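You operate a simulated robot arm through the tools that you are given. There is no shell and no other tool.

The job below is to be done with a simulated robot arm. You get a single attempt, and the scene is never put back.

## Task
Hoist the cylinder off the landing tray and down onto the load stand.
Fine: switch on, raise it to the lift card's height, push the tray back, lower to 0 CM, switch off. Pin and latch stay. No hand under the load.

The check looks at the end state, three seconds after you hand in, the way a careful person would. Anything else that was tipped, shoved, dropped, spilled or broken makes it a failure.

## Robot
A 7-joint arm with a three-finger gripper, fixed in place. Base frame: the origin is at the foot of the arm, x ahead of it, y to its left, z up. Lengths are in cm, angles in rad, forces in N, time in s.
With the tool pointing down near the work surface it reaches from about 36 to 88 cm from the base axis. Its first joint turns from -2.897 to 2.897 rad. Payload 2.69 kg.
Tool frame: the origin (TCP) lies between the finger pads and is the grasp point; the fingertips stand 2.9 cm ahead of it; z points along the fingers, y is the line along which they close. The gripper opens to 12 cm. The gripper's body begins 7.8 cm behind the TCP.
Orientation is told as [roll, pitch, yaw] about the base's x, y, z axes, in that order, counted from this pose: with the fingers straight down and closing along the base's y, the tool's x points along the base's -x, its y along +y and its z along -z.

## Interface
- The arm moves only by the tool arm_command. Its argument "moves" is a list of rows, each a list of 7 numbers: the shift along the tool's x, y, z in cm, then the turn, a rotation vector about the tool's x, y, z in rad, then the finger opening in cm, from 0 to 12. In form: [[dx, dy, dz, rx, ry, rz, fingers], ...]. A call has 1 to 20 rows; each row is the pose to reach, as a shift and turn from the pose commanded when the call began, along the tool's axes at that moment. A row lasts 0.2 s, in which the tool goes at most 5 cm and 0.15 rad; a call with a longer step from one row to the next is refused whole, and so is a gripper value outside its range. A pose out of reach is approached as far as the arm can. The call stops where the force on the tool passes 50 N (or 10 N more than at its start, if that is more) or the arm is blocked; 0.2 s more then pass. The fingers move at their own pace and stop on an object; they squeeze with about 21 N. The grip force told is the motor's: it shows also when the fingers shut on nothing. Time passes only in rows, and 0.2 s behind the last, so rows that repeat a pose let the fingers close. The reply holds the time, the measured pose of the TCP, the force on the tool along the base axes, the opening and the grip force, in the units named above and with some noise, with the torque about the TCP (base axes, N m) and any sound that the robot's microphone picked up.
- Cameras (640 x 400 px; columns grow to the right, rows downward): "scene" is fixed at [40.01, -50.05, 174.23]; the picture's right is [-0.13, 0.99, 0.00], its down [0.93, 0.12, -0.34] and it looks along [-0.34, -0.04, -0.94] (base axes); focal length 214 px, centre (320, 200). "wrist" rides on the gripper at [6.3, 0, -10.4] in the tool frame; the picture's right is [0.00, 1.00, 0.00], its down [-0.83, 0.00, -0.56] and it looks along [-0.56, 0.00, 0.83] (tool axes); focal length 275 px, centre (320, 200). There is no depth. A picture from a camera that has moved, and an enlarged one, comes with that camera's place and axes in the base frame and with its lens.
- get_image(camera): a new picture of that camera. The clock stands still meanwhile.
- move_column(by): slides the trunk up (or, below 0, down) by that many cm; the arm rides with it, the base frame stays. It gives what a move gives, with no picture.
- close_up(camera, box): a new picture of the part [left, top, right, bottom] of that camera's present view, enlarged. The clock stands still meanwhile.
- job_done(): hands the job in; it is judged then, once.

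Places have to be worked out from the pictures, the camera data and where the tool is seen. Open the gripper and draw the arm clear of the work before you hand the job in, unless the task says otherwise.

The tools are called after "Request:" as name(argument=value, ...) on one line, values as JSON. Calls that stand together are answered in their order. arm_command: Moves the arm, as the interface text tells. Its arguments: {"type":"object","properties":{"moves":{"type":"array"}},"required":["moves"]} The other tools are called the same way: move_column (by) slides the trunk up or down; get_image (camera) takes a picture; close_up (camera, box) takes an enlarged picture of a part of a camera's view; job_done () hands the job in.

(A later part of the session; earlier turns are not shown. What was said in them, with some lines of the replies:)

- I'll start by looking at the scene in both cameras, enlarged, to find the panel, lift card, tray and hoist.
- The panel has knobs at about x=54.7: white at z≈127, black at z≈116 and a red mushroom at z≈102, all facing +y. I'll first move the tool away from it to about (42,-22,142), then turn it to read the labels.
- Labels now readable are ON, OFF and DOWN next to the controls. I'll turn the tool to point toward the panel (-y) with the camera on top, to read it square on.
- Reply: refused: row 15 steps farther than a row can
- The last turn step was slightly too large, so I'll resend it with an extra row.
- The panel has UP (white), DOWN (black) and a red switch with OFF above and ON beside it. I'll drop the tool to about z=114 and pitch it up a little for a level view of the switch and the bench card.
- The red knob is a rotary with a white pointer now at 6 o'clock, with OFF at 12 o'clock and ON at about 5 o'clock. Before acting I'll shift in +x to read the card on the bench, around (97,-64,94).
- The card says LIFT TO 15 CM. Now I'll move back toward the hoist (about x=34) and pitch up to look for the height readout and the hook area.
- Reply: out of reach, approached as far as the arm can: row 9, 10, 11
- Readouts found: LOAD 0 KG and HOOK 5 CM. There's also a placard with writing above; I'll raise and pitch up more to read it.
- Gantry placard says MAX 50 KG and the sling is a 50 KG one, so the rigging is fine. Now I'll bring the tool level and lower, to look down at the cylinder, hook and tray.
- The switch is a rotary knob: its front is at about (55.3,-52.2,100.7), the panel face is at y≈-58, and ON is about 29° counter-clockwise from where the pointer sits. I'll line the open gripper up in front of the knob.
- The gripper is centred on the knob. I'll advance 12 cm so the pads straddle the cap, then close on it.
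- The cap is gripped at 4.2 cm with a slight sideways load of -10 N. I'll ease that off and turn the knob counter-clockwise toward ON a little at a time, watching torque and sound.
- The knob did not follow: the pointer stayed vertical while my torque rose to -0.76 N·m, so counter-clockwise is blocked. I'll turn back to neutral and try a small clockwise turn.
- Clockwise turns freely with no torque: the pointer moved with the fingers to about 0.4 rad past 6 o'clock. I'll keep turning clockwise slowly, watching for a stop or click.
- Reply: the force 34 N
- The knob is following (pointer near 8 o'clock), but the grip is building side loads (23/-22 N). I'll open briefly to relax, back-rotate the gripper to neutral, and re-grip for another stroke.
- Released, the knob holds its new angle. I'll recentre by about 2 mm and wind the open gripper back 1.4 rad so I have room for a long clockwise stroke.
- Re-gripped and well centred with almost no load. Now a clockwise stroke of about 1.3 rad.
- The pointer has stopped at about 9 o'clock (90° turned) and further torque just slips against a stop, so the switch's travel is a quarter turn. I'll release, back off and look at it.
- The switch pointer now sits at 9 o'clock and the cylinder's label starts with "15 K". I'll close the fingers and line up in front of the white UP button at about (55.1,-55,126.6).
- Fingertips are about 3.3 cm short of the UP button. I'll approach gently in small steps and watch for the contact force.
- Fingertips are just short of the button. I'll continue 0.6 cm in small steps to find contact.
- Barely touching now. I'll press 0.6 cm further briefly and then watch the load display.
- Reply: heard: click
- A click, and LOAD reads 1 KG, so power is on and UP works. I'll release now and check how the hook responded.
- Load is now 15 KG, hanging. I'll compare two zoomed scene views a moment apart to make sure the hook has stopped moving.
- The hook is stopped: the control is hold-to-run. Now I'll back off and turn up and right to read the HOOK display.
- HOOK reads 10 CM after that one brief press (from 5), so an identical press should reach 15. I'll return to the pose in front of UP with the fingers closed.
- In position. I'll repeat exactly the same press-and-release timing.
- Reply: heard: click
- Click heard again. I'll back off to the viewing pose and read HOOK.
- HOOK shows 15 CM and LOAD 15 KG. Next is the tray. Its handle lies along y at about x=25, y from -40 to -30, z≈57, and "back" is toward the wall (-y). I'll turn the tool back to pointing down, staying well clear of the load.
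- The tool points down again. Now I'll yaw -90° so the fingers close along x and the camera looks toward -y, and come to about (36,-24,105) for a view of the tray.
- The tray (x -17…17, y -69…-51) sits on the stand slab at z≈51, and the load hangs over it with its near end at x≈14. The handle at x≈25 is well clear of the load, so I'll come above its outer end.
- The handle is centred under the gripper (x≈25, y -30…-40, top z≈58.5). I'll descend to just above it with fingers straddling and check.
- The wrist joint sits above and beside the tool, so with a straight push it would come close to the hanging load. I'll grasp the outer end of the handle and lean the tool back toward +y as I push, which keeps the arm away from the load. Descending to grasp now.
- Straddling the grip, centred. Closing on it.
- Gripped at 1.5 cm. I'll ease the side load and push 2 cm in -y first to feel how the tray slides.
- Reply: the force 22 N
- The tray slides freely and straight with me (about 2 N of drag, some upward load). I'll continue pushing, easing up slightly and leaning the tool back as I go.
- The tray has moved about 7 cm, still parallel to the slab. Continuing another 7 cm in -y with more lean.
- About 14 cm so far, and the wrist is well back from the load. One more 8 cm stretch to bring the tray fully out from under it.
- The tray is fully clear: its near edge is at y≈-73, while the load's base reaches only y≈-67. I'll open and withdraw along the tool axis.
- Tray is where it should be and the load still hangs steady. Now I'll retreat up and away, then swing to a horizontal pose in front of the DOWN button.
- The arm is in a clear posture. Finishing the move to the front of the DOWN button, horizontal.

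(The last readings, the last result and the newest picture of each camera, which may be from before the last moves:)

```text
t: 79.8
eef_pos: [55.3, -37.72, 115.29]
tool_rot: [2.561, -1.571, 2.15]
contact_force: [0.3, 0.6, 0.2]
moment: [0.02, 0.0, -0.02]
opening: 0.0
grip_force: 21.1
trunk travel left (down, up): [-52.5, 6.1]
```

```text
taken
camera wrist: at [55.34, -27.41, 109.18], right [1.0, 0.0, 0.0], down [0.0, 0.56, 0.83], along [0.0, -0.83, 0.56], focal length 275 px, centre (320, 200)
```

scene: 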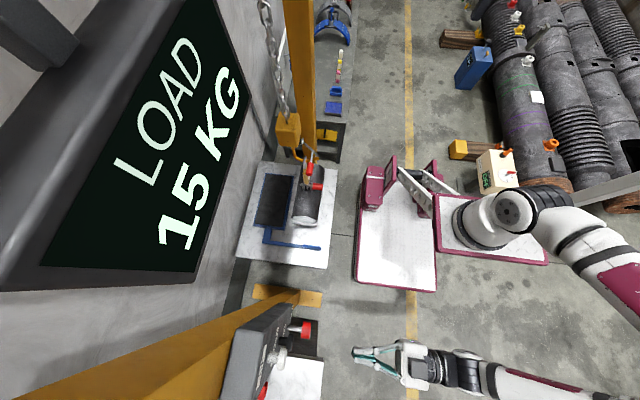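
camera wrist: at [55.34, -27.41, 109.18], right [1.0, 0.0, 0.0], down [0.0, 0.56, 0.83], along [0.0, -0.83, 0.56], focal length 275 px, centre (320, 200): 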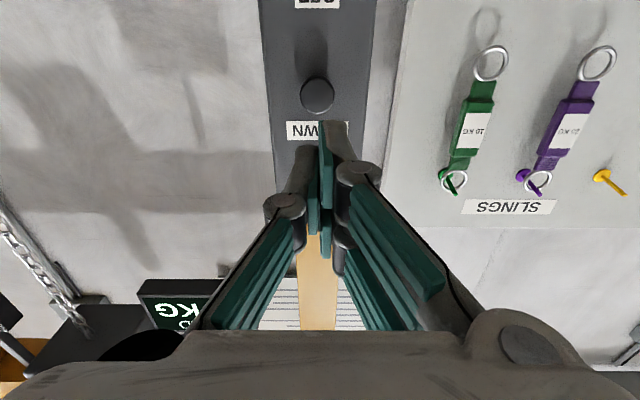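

DOWN is straight ahead at about (55.1,-55,115.4). I'll approach to just short of it.

Request:
arm_command(moves=[[0, -0.2, 4, 0, 0, 0, 0], [0, -0.2, 8, 0, 0, 0, 0], [0, -0.2, 11, 0, 0, 0, 0], [0, -0.2, 13, 0, 0, 0, 0], [0, -0.2, 13.8, 0, 0, 0, 0], [0, -0.2, 13.8, 0, 0, 0, 0]])

Request:
close_up(camera="scene", box=[220, 270, 420, 400])

Request:
get_image(camera="wrist")

```text
t: 81.2
eef_pos: [54.81, -51.69, 115.46]
tool_rot: [-0.022, -1.57, -1.549]
contact_force: [0.0, 0.2, 0.3]
moment: [-0.01, -0.03, -0.02]
opening: 0.01
grip_force: 21.3
trunk travel left (down, up): [-52.5, 6.1]
```

```text
3.08 times, centred on (320, 335) of scene
camera zoom: at [40.01, -50.05, 174.23], right [-0.13, 0.99, 0.0], down [0.93, 0.12, -0.34], along [-0.34, -0.04, -0.94], focal length 660 px, centre (320, -215)
```

zoom: 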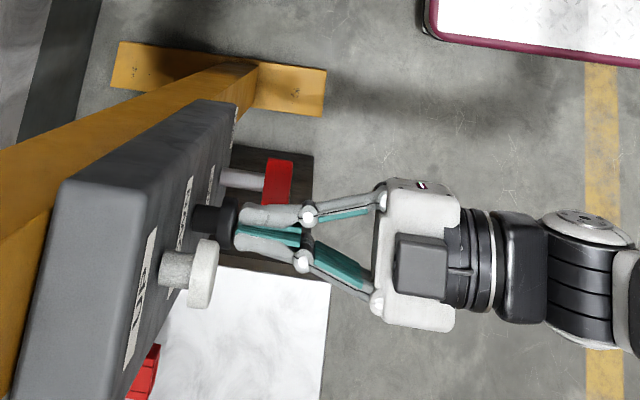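

```text
taken
camera wrist: at [54.92, -41.36, 109.31], right [1.0, 0.0, 0.0], down [0.0, 0.56, 0.83], along [0.0, -0.83, 0.56], focal length 275 px, centre (320, 200)
```

wrist: 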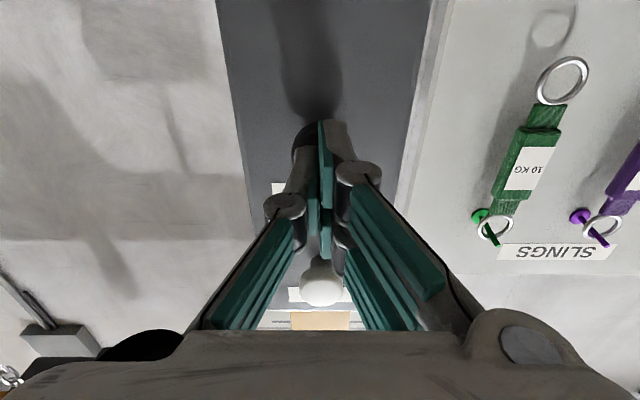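

Fingertips are just short of the DOWN button. I'll repeat the same press pattern: ease in, press, release.

Request:
arm_command(moves=[[0, 0.1, 0.3, 0, 0, 0, 0], [0, 0.1, 0.6, 0, 0, 0, 0]])

Request:
arm_command(moves=[[0, 0, 0.3, 0, 0, 0, 0], [0, 0, 0.6, 0, 0, 0, 0]])

Request:
arm_command(moves=[[0, 0, -1.2, 0, 0, 0, 0], [0, 0, -2.2, 0, 0, 0, 0]])

Request:
get_image(camera="scene")

```text
t: 81.8
eef_pos: [55.04, -52.19, 115.46]
tool_rot: [-0.008, -1.57, -1.563]
contact_force: [-0.6, 2.3, -0.1]
moment: [0.02, -0.02, -0.04]
opening: 0.0
grip_force: 28.6
trunk travel left (down, up): [-52.5, 6.1]
```

```text
t: 82.4
eef_pos: [55.0, -52.76, 115.54]
tool_rot: [1.169, -1.573, -2.739]
contact_force: [0.9, 8.1, 2.4]
moment: [-0.04, 0.04, 0.04]
opening: 0.61
grip_force: 28.8
trunk travel left (down, up): [-52.5, 6.1]
heard: click
```

```text
t: 83.0
eef_pos: [55.01, -50.72, 115.51]
tool_rot: [0.565, -1.569, -2.134]
contact_force: [-0.9, 0.7, 0.7]
moment: [0.0, -0.02, 0.01]
opening: 0.03
grip_force: 28.3
trunk travel left (down, up): [-52.5, 6.1]
```

```text
taken
```

scene: 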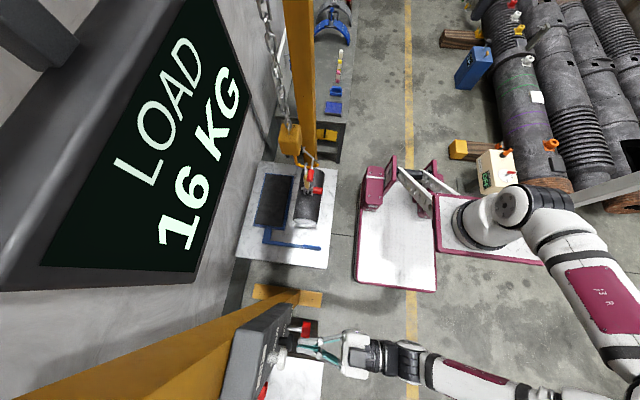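

Click heard; the load jumped briefly to 16 KG (transient). I'll back off with a yaw and pitch to read HOOK and confirm how far that press lowered it.

Request:
arm_command(moves=[[0, 0, -3, 0, 0, 0, 0], [0, -1, -6, 0.08, -0.05, 0, 3], [0, -2, -9, 0.16, -0.1, 0, 6], [0, -3, -12, 0.24, -0.15, 0, 9], [0, -4, -15, 0.32, -0.2, 0, 12], [0, -5, -18, 0.4, -0.25, 0, 12], [0, -5, -20, 0.45, -0.3, 0, 12], [0, -5, -20, 0.45, -0.3, 0, 12]])

Request:
get_image(camera="wrist")

Request:
get_image(camera="scene")

```text
t: 84.8
eef_pos: [49.91, -30.47, 115.32]
tool_rot: [2.915, -1.275, 1.342]
contact_force: [-0.2, -0.6, -0.1]
moment: [0.02, 0.03, 0.01]
opening: 12.03
grip_force: 0.0
trunk travel left (down, up): [-52.5, 6.1]
```

```text
taken
camera wrist: at [54.11, -23.43, 106.48], right [0.9, -0.43, 0.06], down [0.3, 0.71, 0.64], along [-0.32, -0.55, 0.77], focal length 275 px, centre (320, 200)
```

wrist: 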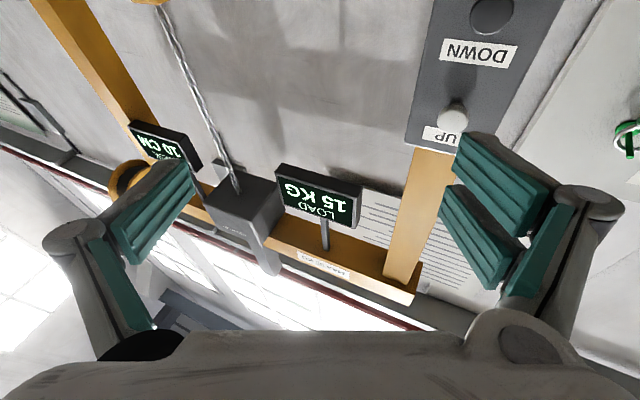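

```text
taken
```

scene: 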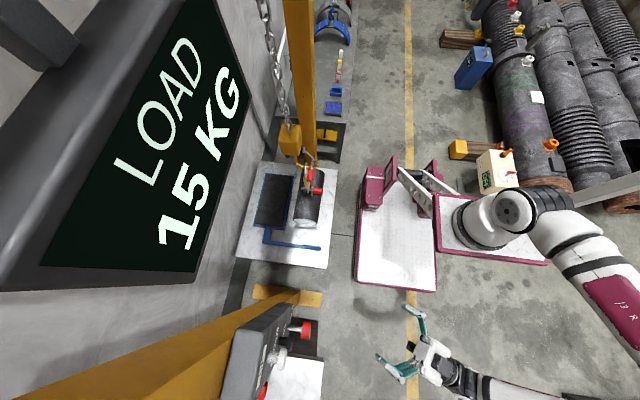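

Request:
close_up(camera="wrist", box=[110, 100, 230, 190])

```text
4.44 times, centred on (170, 145) of wrist
camera zoom: at [54.11, -23.43, 106.48], right [0.9, -0.43, 0.06], down [0.3, 0.71, 0.64], along [-0.32, -0.55, 0.77], focal length 1224 px, centre (987, 444)
```

zoom: 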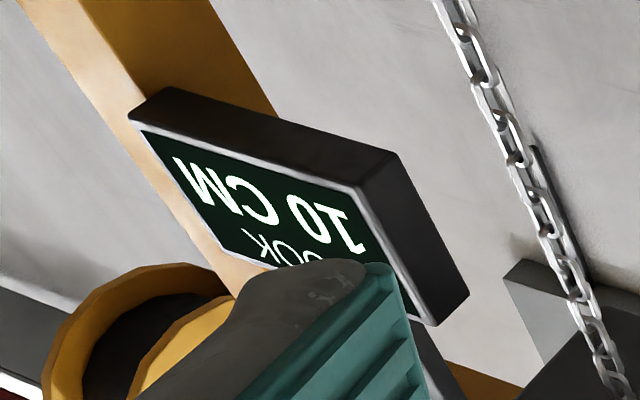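

HOOK reads 10 CM, so each press moves it 5 cm; two more are needed. I'll return to the DOWN button with the fingers closed.

Request:
arm_command(moves=[[0.6, 1.6, 1.8, -0.08, 0.05, 0, 9], [1.3, 3.3, 3.7, -0.16, 0.1, 0, 6], [2, 4.9, 5.6, -0.24, 0.16, 0, 3], [2.7, 6.5, 7.5, -0.32, 0.21, 0, 0], [3.4, 8.2, 9.4, -0.4, 0.26, 0, 0], [4, 9.8, 11.2, -0.45, 0.3, 0, 0], [4.7, 11.4, 13.1, -0.45, 0.3, 0, 0], [5.38, 13.07, 15, -0.45, 0.3, 0, 0], [5.38, 13.07, 15, -0.45, 0.3, 0, 0]])

Request:
get_image(camera="wrist")

```text
t: 86.8
eef_pos: [54.84, -50.79, 115.51]
tool_rot: [0.064, -1.571, -1.635]
contact_force: [-0.2, 0.3, 0.4]
moment: [-0.01, 0.0, 0.0]
opening: 0.0
grip_force: 21.0
trunk travel left (down, up): [-52.5, 6.1]
```

```text
taken
camera wrist: at [55.01, -40.44, 109.27], right [1.0, 0.0, 0.0], down [0.0, 0.56, 0.83], along [0.0, -0.83, 0.56], focal length 275 px, centre (320, 200)
```

wrist: 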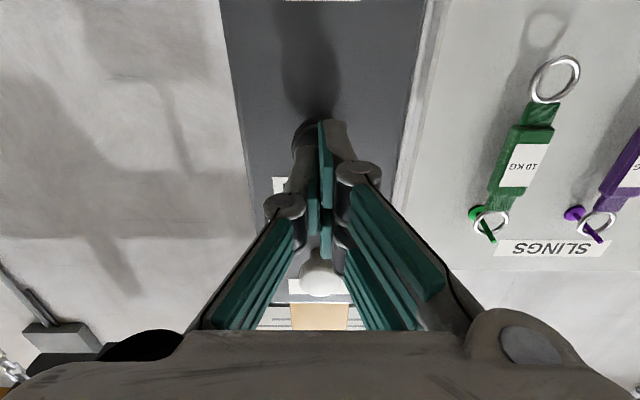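

Back in front of DOWN. Second press with the same pattern.

Request:
arm_command(moves=[[0, 0, 0.5, 0, 0, 0, 0], [0, 0, 1.0, 0, 0, 0, 0]])

Request:
arm_command(moves=[[0, 0, 0.3, 0, 0, 0, 0], [0, 0, 0.6, 0, 0, 0, 0]])

Request:
arm_command(moves=[[0, 0, 0.3, 0, 0, 0, 0], [0, 0, 0.6, 0, 0, 0, 0]])

Request:
arm_command(moves=[[0, 0, -1.2, 0, 0, 0, 0], [0, 0, -2.2, 0, 0, 0, 0], [0, 0, -2.2, 0, 0, 0, 0], [0, 0, -2.2, 0, 0, 0, 0]])

Request:
get_image(camera="scene")

Request:
close_up(camera="scene", box=[220, 130, 380, 290])

```text
t: 87.4
eef_pos: [55.07, -51.65, 115.37]
tool_rot: [0.077, -1.571, -1.648]
contact_force: [0.7, 0.3, 0.4]
moment: [-0.01, 0.01, -0.01]
opening: 0.0
grip_force: 20.7
trunk travel left (down, up): [-52.5, 6.1]
```

```text
t: 88.0
eef_pos: [55.07, -52.32, 115.37]
tool_rot: [-0.437, -1.569, -1.133]
contact_force: [0.3, 2.3, 0.6]
moment: [0.01, 0.02, -0.02]
opening: 0.61
grip_force: 28.2
trunk travel left (down, up): [-52.5, 6.1]
```

```text
t: 88.6
eef_pos: [54.96, -52.85, 115.49]
tool_rot: [-0.106, -1.569, -1.467]
contact_force: [-3.7, 11.4, 0.3]
moment: [-0.01, -0.05, -0.12]
opening: 0.6
grip_force: 28.7
trunk travel left (down, up): [-52.5, 6.1]
heard: click
```

```text
t: 89.6
eef_pos: [54.96, -50.77, 115.5]
tool_rot: [0.265, -1.57, -1.837]
contact_force: [-0.7, 0.3, 0.1]
moment: [-0.02, 0.03, -0.03]
opening: 0.0
grip_force: 29.1
trunk travel left (down, up): [-52.5, 6.1]
```

```text
taken
```

scene: 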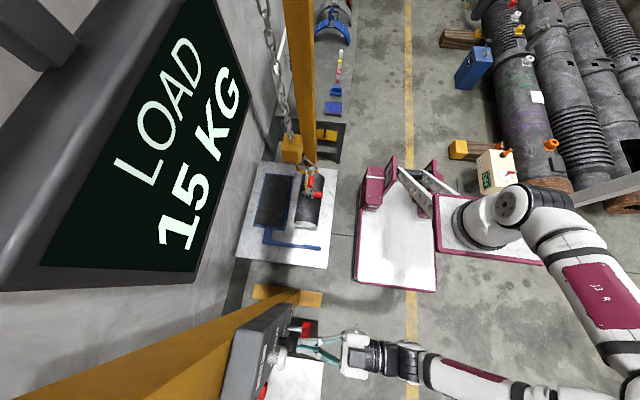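

```text
2.50 times, centred on (300, 210) of scene
camera zoom: at [40.01, -50.05, 174.23], right [-0.13, 0.99, 0.0], down [0.93, 0.12, -0.34], along [-0.34, -0.04, -0.94], focal length 536 px, centre (370, 175)
```

zoom: 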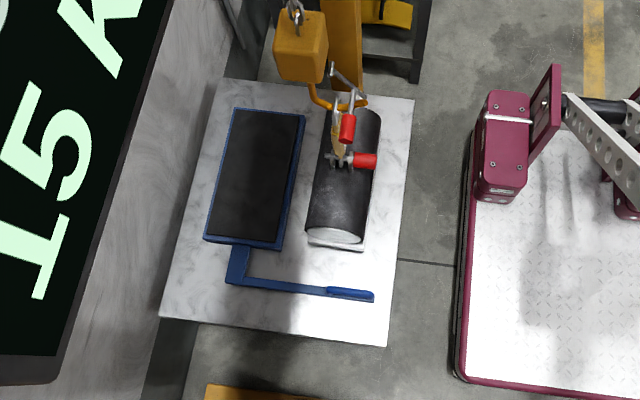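

The load is hanging 5 cm lower, clear of the tray, with LOAD still 15 KG. Third press to land it.

Request:
arm_command(moves=[[0, 0, 0.5, 0, 0, 0, 0], [0, 0, 1.0, 0, 0, 0, 0]])

Request:
arm_command(moves=[[0, 0, 0.3, 0, 0, 0, 0], [0, 0, 0.6, 0, 0, 0, 0]])

Request:
arm_command(moves=[[0, 0, 0.3, 0, 0, 0, 0], [0, 0, 0.6, 0, 0, 0, 0]])

Request:
arm_command(moves=[[0, 0, -1.2, 0, 0, 0, 0], [0, 0, -2.2, 0, 0, 0, 0], [0, 0, -2.2, 0, 0, 0, 0], [0, 0, -2.2, 0, 0, 0, 0]])

Request:
get_image(camera="scene")

Request:
close_up(camera="scene", box=[220, 130, 380, 290])

```text
t: 90.2
eef_pos: [55.11, -51.69, 115.37]
tool_rot: [0.337, -1.571, -1.908]
contact_force: [0.6, 0.0, -0.4]
moment: [0.03, 0.0, -0.02]
opening: 0.0
grip_force: 28.6
trunk travel left (down, up): [-52.5, 6.1]
```

```text
t: 90.8
eef_pos: [54.98, -52.23, 115.38]
tool_rot: [-0.399, -1.572, -1.171]
contact_force: [-0.3, 2.3, -0.4]
moment: [0.03, 0.0, -0.01]
opening: 0.03
grip_force: 29.2
trunk travel left (down, up): [-52.5, 6.1]
```

```text
t: 91.4
eef_pos: [55.01, -52.86, 115.47]
tool_rot: [-0.193, -1.568, -1.377]
contact_force: [-2.4, 9.6, -2.5]
moment: [0.02, 0.01, -0.05]
opening: 0.58
grip_force: 28.8
trunk travel left (down, up): [-52.5, 6.1]
heard: click
```

```text
t: 92.4
eef_pos: [55.07, -50.75, 115.37]
tool_rot: [0.233, -1.571, -1.806]
contact_force: [-0.4, 0.1, 0.5]
moment: [0.01, 0.02, 0.0]
opening: 0.01
grip_force: 28.2
trunk travel left (down, up): [-52.5, 6.1]
```

```text
taken
```

scene: 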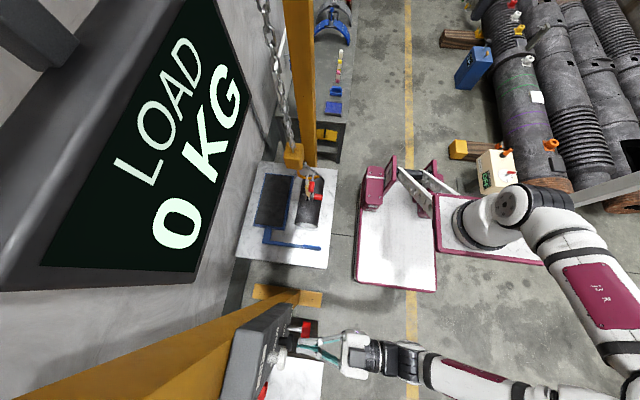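

```text
2.50 times, centred on (300, 210) of scene
camera zoom: at [40.01, -50.05, 174.23], right [-0.13, 0.99, 0.0], down [0.93, 0.12, -0.34], along [-0.34, -0.04, -0.94], focal length 536 px, centre (370, 175)
```

zoom: 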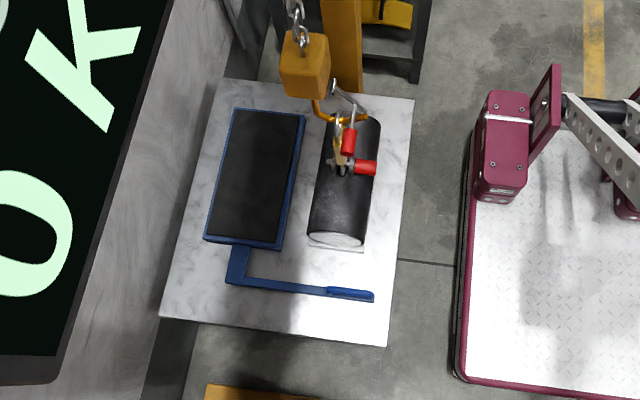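

LOAD is 0 KG: the cylinder is on the stand. I'll back off to the viewing pose and verify HOOK is 0 CM, a bit further over this time so the finger doesn't cover it.

Request:
arm_command(moves=[[0, 0, -3, 0, 0, 0, 0], [0, -1, -6, 0.08, -0.05, 0, 3], [0, -2, -9, 0.16, -0.1, 0, 6], [0, -3, -12, 0.24, -0.15, 0, 9], [0, -4, -15, 0.32, -0.2, 0, 12], [0, -5, -18, 0.4, -0.25, 0, 12], [0, -5, -20, 0.48, -0.25, 0, 12], [0, -5, -20, 0.56, -0.25, 0, 12], [0, -5, -20, 0.6, -0.25, 0, 12]])

Request:
get_image(camera="wrist")

Request:
close_up(camera="wrist", box=[100, 80, 400, 270])

```text
t: 94.4
eef_pos: [50.13, -30.68, 115.56]
tool_rot: [2.841, -1.327, 1.266]
contact_force: [-0.3, 0.4, 1.0]
moment: [-0.02, 0.0, 0.03]
opening: 12.0
grip_force: 0.1
trunk travel left (down, up): [-52.5, 6.1]
```

```text
taken
camera wrist: at [55.53, -23.96, 107.04], right [0.83, -0.56, 0.07], down [0.37, 0.63, 0.68], along [-0.42, -0.53, 0.73], focal length 275 px, centre (320, 200)
```

wrist: 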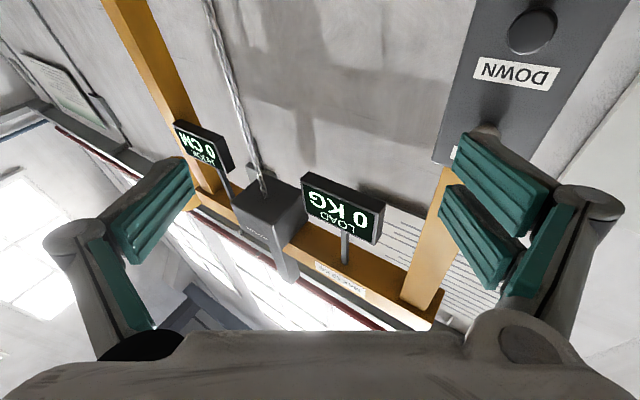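

```text
2.11 times, centred on (250, 175) of wrist
camera zoom: at [55.53, -23.96, 107.04], right [0.83, -0.56, 0.07], down [0.37, 0.63, 0.68], along [-0.42, -0.53, 0.73], focal length 580 px, centre (467, 253)
```

zoom: 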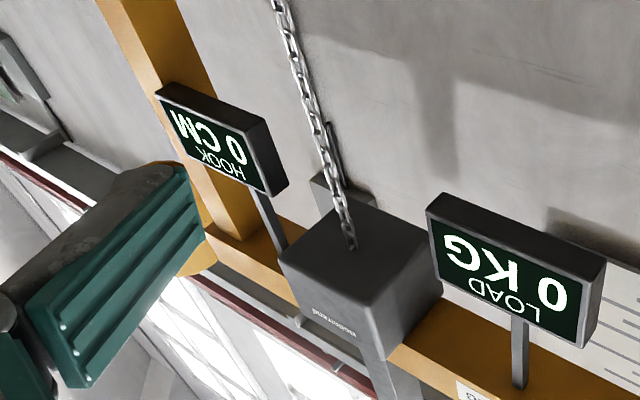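

HOOK 0 CM and LOAD 0 KG confirmed. Last operation is switching off: I'll go in front of the red knob, horizontal, with the fingers open.

Request:
arm_command(moves=[[2.3, 1.2, 0.2, -0.09, 0.035, 0, 10], [4.6, 2.4, 0.4, -0.18, 0.07, 0, 8], [6.8, 3.6, 0.6, -0.27, 0.11, 0, 8], [9.1, 4.8, 0.8, -0.36, 0.15, 0, 8], [11.4, 6, 1, -0.45, 0.19, 0, 8], [13.7, 7.2, 1.2, -0.54, 0.225, 0, 8], [15.87, 8.39, 1.41, -0.6, 0.25, 0, 8], [15.87, 8.39, 1.41, -0.6, 0.25, 0, 8]])

Request:
get_image(camera="wrist")

Request:
get_image(camera="scene")

```text
t: 96.2
eef_pos: [54.94, -39.95, 100.98]
tool_rot: [0.28, -1.568, -1.849]
contact_force: [-0.2, 0.8, 0.2]
moment: [0.0, 0.0, 0.02]
opening: 8.02
grip_force: 0.1
trunk travel left (down, up): [-52.5, 6.1]
```

```text
taken
camera wrist: at [55.09, -29.74, 94.76], right [1.0, 0.0, 0.0], down [0.0, 0.55, 0.83], along [0.0, -0.83, 0.55], focal length 275 px, centre (320, 200)
```

wrist: 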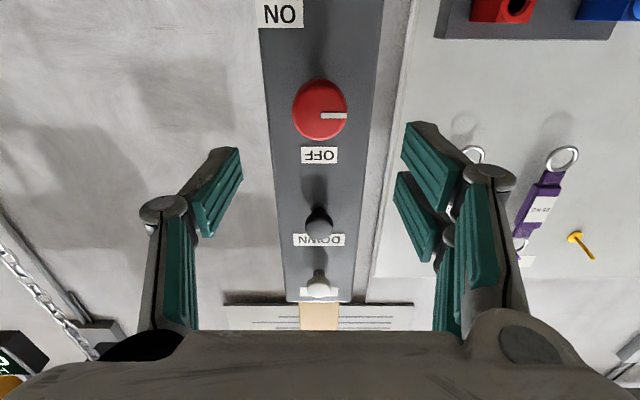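

```text
taken
```

scene: 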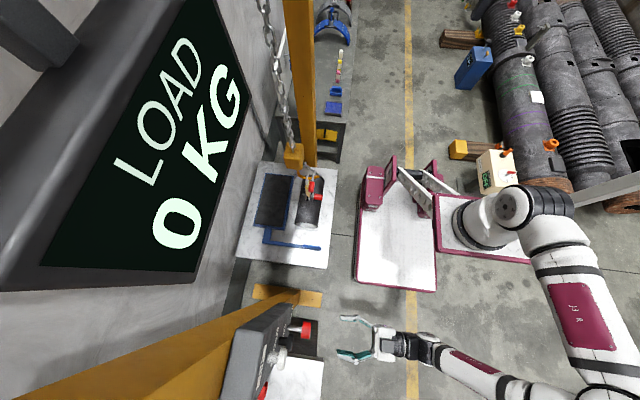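

The knob pointer is still at the ON stop and the knob is centred. I'll pre-rotate the gripper clockwise by 0.8 rad, advance, and close on the cap.

Request:
arm_command(moves=[[0, 0, 0, 0, 0, 0.13, 8], [0, 0, 0, 0, 0, 0.27, 8], [0, 0, 0, 0, 0, 0.4, 8], [0, 0, 0, 0, 0, 0.53, 8], [0, 0, 0, 0, 0, 0.67, 8], [0, 0, 0, 0, 0, 0.8, 8], [0, 0, 3, 0, 0, 0.8, 8], [0, 0, 6, 0, 0, 0.8, 8], [0, 0, 9, 0, 0, 0.8, 8], [0, 0, 11.5, 0, 0, 0.8, 8], [0, 0, 12.8, 0, 0, 0.8, 8], [0, 0, 12.8, 0, 0, 0.8, 8]])

Request:
get_image(camera="wrist")

Request:
close_up(camera="scene", box=[220, 270, 420, 400])

```text
t: 98.8
eef_pos: [55.08, -52.9, 100.85]
tool_rot: [1.57, -0.773, -3.139]
contact_force: [-0.3, 0.5, -0.8]
moment: [0.01, -0.02, -0.05]
opening: 8.0
grip_force: 0.1
trunk travel left (down, up): [-52.5, 6.1]
```

```text
taken
camera wrist: at [59.55, -42.53, 96.59], right [0.7, 0.0, 0.71], down [-0.59, 0.56, 0.58], along [-0.4, -0.83, 0.39], focal length 275 px, centre (320, 200)
```

wrist: 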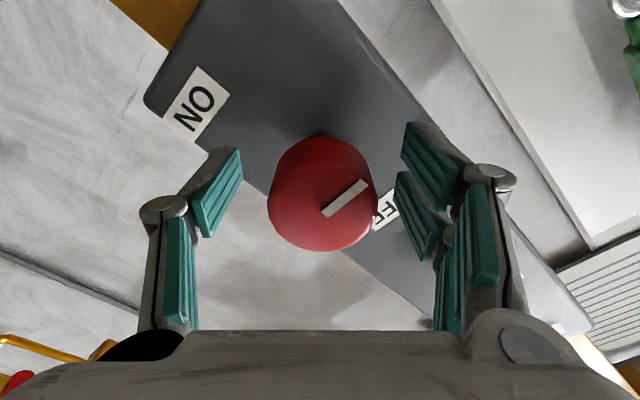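

```text
3.08 times, centred on (320, 335) of scene
camera zoom: at [40.01, -50.05, 174.23], right [-0.13, 0.99, 0.0], down [0.93, 0.12, -0.34], along [-0.34, -0.04, -0.94], focal length 660 px, centre (320, -215)
```

zoom: 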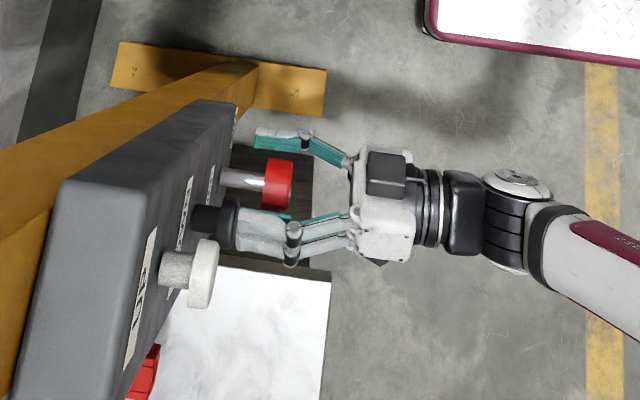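

Knob is centred between the fingers. Closing.

Request:
arm_command(moves=[[0, 0, 0, 0, 0, 0, 5], [0, 0, 0, 0, 0, 0, 3], [0, 0, 0, 0, 0, 0, 2], [0, 0, 0, 0, 0, 0, 2]])

Request:
arm_command(moves=[[0, 0, 0, 0, 0, -0.1, 2], [0, 0, 0, 0, 0, -0.2, 2], [0, 0, 0, 0, 0, -0.3, 2], [0, 0, 0, 0, 0, -0.4, 2], [0, 0, 0, 0, 0, -0.4, 2]])

Request:
get_image(camera="wrist")

```text
t: 99.8
eef_pos: [55.03, -52.75, 100.88]
tool_rot: [1.572, -0.772, -3.141]
contact_force: [5.6, -2.1, 7.2]
moment: [0.04, 0.02, 0.11]
opening: 4.17
grip_force: 44.7
trunk travel left (down, up): [-52.5, 6.1]
```

```text
t: 101.0
eef_pos: [54.93, -52.79, 100.89]
tool_rot: [1.571, -1.172, -3.14]
contact_force: [1.0, 7.2, 5.2]
moment: [-0.72, 0.0, -0.37]
opening: 4.17
grip_force: 45.1
trunk travel left (down, up): [-52.5, 6.1]
```

```text
taken
camera wrist: at [57.53, -42.53, 95.25], right [0.92, 0.0, 0.38], down [-0.32, 0.56, 0.77], along [-0.21, -0.83, 0.51], focal length 275 px, centre (320, 200)
```

wrist: 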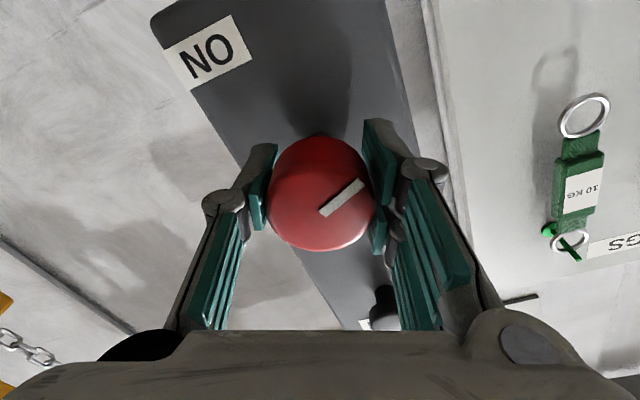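

The knob is turning with the gripper. Continuing counter-clockwise through the rest of the quarter turn to the OFF stop.

Request:
arm_command(moves=[[0, 0, 0, 0, 0, -0.1, 2], [0, 0, 0, 0, 0, -0.2, 2], [0, 0, 0, 0, 0, -0.3, 2], [0, 0, 0, 0, 0, -0.4, 2], [0, 0, 0, 0, 0, -0.5, 2], [0, 0, 0, 0, 0, -0.6, 2], [0, 0, 0, 0, 0, -0.7, 2], [0, 0, 0, 0, 0, -0.7, 2]])

Request:
arm_command(moves=[[0, 0, 0, 0, 0, -0.1, 2], [0, 0, 0, 0, 0, -0.2, 2], [0, 0, 0, 0, 0, -0.3, 2], [0, 0, 0, 0, 0, -0.4, 2], [0, 0, 0, 0, 0, -0.5, 2], [0, 0, 0, 0, 0, -0.6, 2], [0, 0, 0, 0, 0, -0.6, 2]])

Request:
get_image(camera="wrist")

```text
t: 102.8
eef_pos: [54.97, -52.86, 100.98]
tool_rot: [-1.566, -1.267, -0.007]
contact_force: [-4.2, 16.9, -2.5]
moment: [-0.45, 0.01, -0.02]
opening: 4.19
grip_force: 45.3
trunk travel left (down, up): [-52.5, 6.1]
```

```text
t: 104.4
eef_pos: [54.96, -53.15, 100.98]
tool_rot: [-1.572, -0.671, 0.001]
contact_force: [-3.4, 8.0, -3.9]
moment: [0.36, -0.42, -0.32]
opening: 4.19
grip_force: 44.5
trunk travel left (down, up): [-52.5, 6.1]
```

```text
taken
camera wrist: at [50.17, -42.69, 97.25], right [0.62, 0.0, -0.79], down [0.65, 0.56, 0.51], along [0.44, -0.83, 0.34], focal length 275 px, centre (320, 200)
```

wrist: 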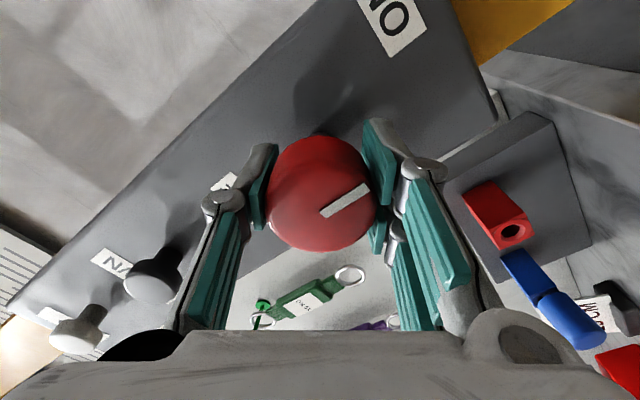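

The torque (-0.42 N·m) shows it has reached its stop. I'll release, back straight off and check the pointer.

Request:
arm_command(moves=[[0, 0, 0, 0, 0, 0, 4.5], [0, 0, 0, 0, 0, 0, 7], [0, 0, 0, 0, 0, 0, 9], [0, 0, -2, 0, 0, 0, 9], [0, 0, -5, 0, 0, 0, 9], [0, 0, -8, 0, 0, 0.13, 9], [0, 0, -11, 0, 0, 0.27, 9], [0, 0, -14, 0, 0, 0.4, 9], [0, 0, -17, 0, 0, 0.54, 9], [0, 0, -20, 0, 0, 0.67, 9], [0, 0, -20, 0, 0, 0.8, 9], [0, 0, -20, 0, 0, 0.9, 9], [0, 0, -20, 0, 0, 0.9, 9]])

Request:
get_image(camera="wrist")

Request:
get_image(camera="scene")

```text
t: 107.2
eef_pos: [54.99, -33.06, 101.01]
tool_rot: [0.993, -1.569, -2.565]
contact_force: [0.5, 0.2, -0.1]
moment: [0.03, 0.01, -0.01]
opening: 8.99
grip_force: 0.0
trunk travel left (down, up): [-52.5, 6.1]
```

```text
taken
camera wrist: at [55.1, -22.61, 94.81], right [1.0, 0.0, 0.0], down [0.0, 0.56, 0.83], along [0.0, -0.83, 0.56], focal length 275 px, centre (320, 200)
```

wrist: 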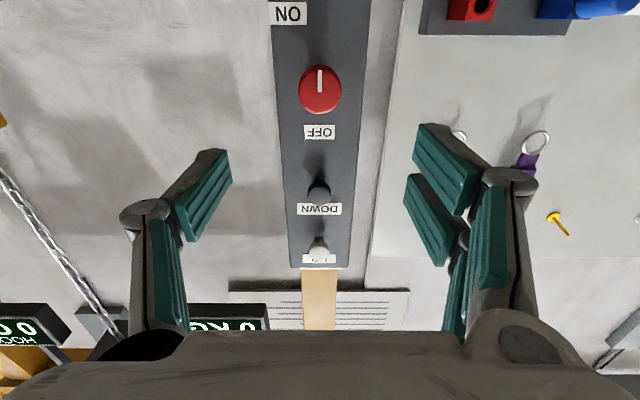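

```text
taken
```

scene: 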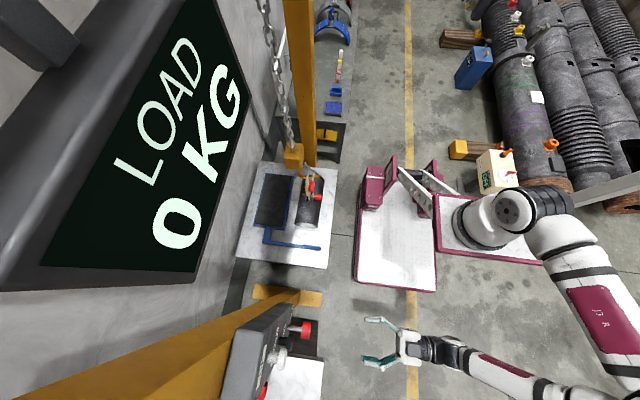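

The pointer is back at its original OFF stop (6 o'clock). I'll check the load, pin, latch and tray close up before finishing.

Request:
close_up(camera="scene", box=[240, 120, 340, 260])

Request:
close_up(camera="wrist", box=[260, 0, 380, 160])

Request:
close_up(camera="scene", box=[220, 280, 340, 400])

```text
2.86 times, centred on (290, 190) of scene
camera zoom: at [40.01, -50.05, 174.23], right [-0.13, 0.99, 0.0], down [0.93, 0.12, -0.34], along [-0.34, -0.04, -0.94], focal length 613 px, centre (406, 229)
```

zoom: 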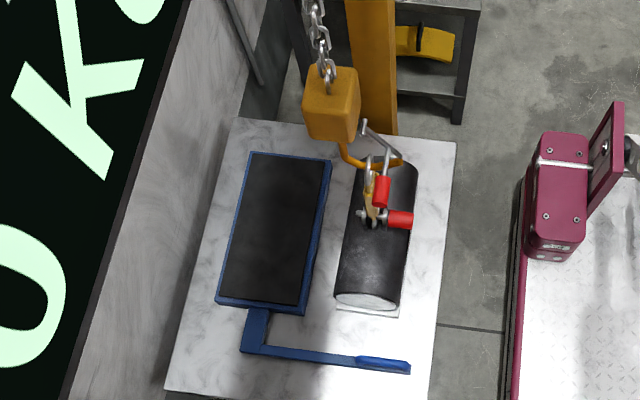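

```text
2.50 times, centred on (320, 80) of wrist
camera zoom: at [55.1, -22.61, 94.81], right [1.0, 0.0, 0.0], down [0.0, 0.56, 0.83], along [0.0, -0.83, 0.56], focal length 688 px, centre (320, 500)
```

zoom: 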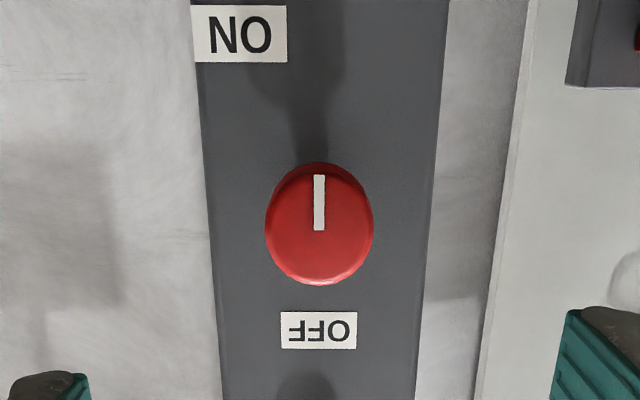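

```text
3.33 times, centred on (280, 340) of scene
camera zoom: at [40.01, -50.05, 174.23], right [-0.13, 0.99, 0.0], down [0.93, 0.12, -0.34], along [-0.34, -0.04, -0.94], focal length 715 px, centre (453, -267)
```

zoom: 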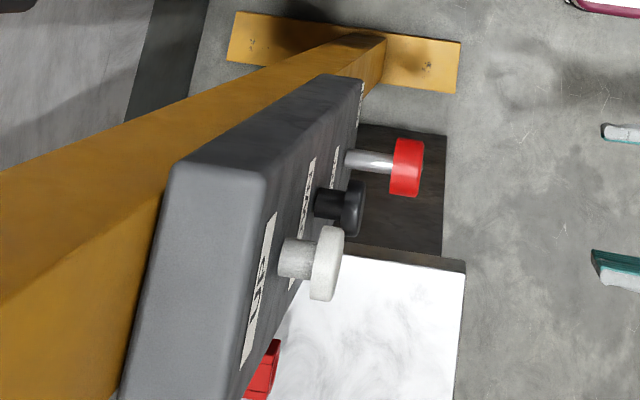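

All in order: the cylinder sits upright on the stand beside the cleared tray, pin and latch are untouched, and the switch is off. I'll draw the arm a little further back with the gripper open.

Request:
arm_command(moves=[[0, 0, -3, 0, 0, 0, 12], [0, 0, -6, 0, 0, 0, 12], [0, 0, -9, 0, 0, 0, 12], [0, 0, -9, 0, 0, 0, 12], [0, 0, -9, 0, 0, 0, 12]])

Request:
get_image(camera="scene")

Request:
get_image(camera="wrist")

```text
t: 108.4
eef_pos: [54.96, -23.9, 101.05]
tool_rot: [-0.046, -1.57, -1.524]
contact_force: [0.6, -0.4, 0.1]
moment: [0.0, 0.0, 0.0]
opening: 11.99
grip_force: 0.0
trunk travel left (down, up): [-52.5, 6.1]
```

```text
taken
```

scene: 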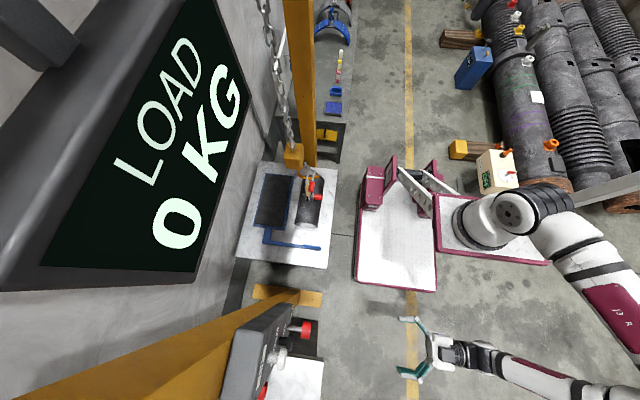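

```text
taken
camera wrist: at [55.05, -13.61, 94.87], right [1.0, 0.0, 0.0], down [0.0, 0.56, 0.83], along [0.0, -0.83, 0.56], focal length 275 px, centre (320, 200)
```

wrist: 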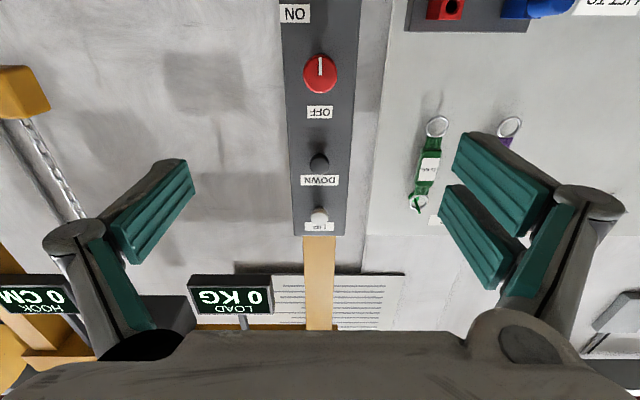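

HOOK reads 0 CM and LOAD 0 KG. The switch is at its OFF stop, the tray is pushed back, and the cylinder rests on the stand. The arm is clear with the gripper open, so I'm handing in.

Request:
job_done()

```text
The job is handed in.
```

The cylinder is off the landing tray and resting on the load stand. The hook reads 0 CM and the load 0 KG. I've handed the job in, but no verdict has come back yet.

- **Switch on:** the red knob would not turn counter-clockwise, so I turned it a quarter turn clockwise to its stop. The hoist ran with the knob there.
- **Raise:** two presses of UP took the hook from 5 to 10 to 15 CM, matching the card ("LIFT TO 15 CM"). The load display read 15 KG while it hung.
- **Tray:** I pushed it back about 22 cm by its handle. It now sits about 6 cm clear of the cylinder's base and is still on the stand.
- **Lower:** three presses of DOWN brought the hook to 0 CM.
- **Switch off:** I turned the knob back to where it started, which I took to be OFF. The knob's pointer doesn't line up with the OFF or ON label at either end, and I didn't press a button afterwards to confirm the power was off.

I left the pin and latch alone and kept the gripper out from under the load. The arm finished clear of the work with the gripper open.
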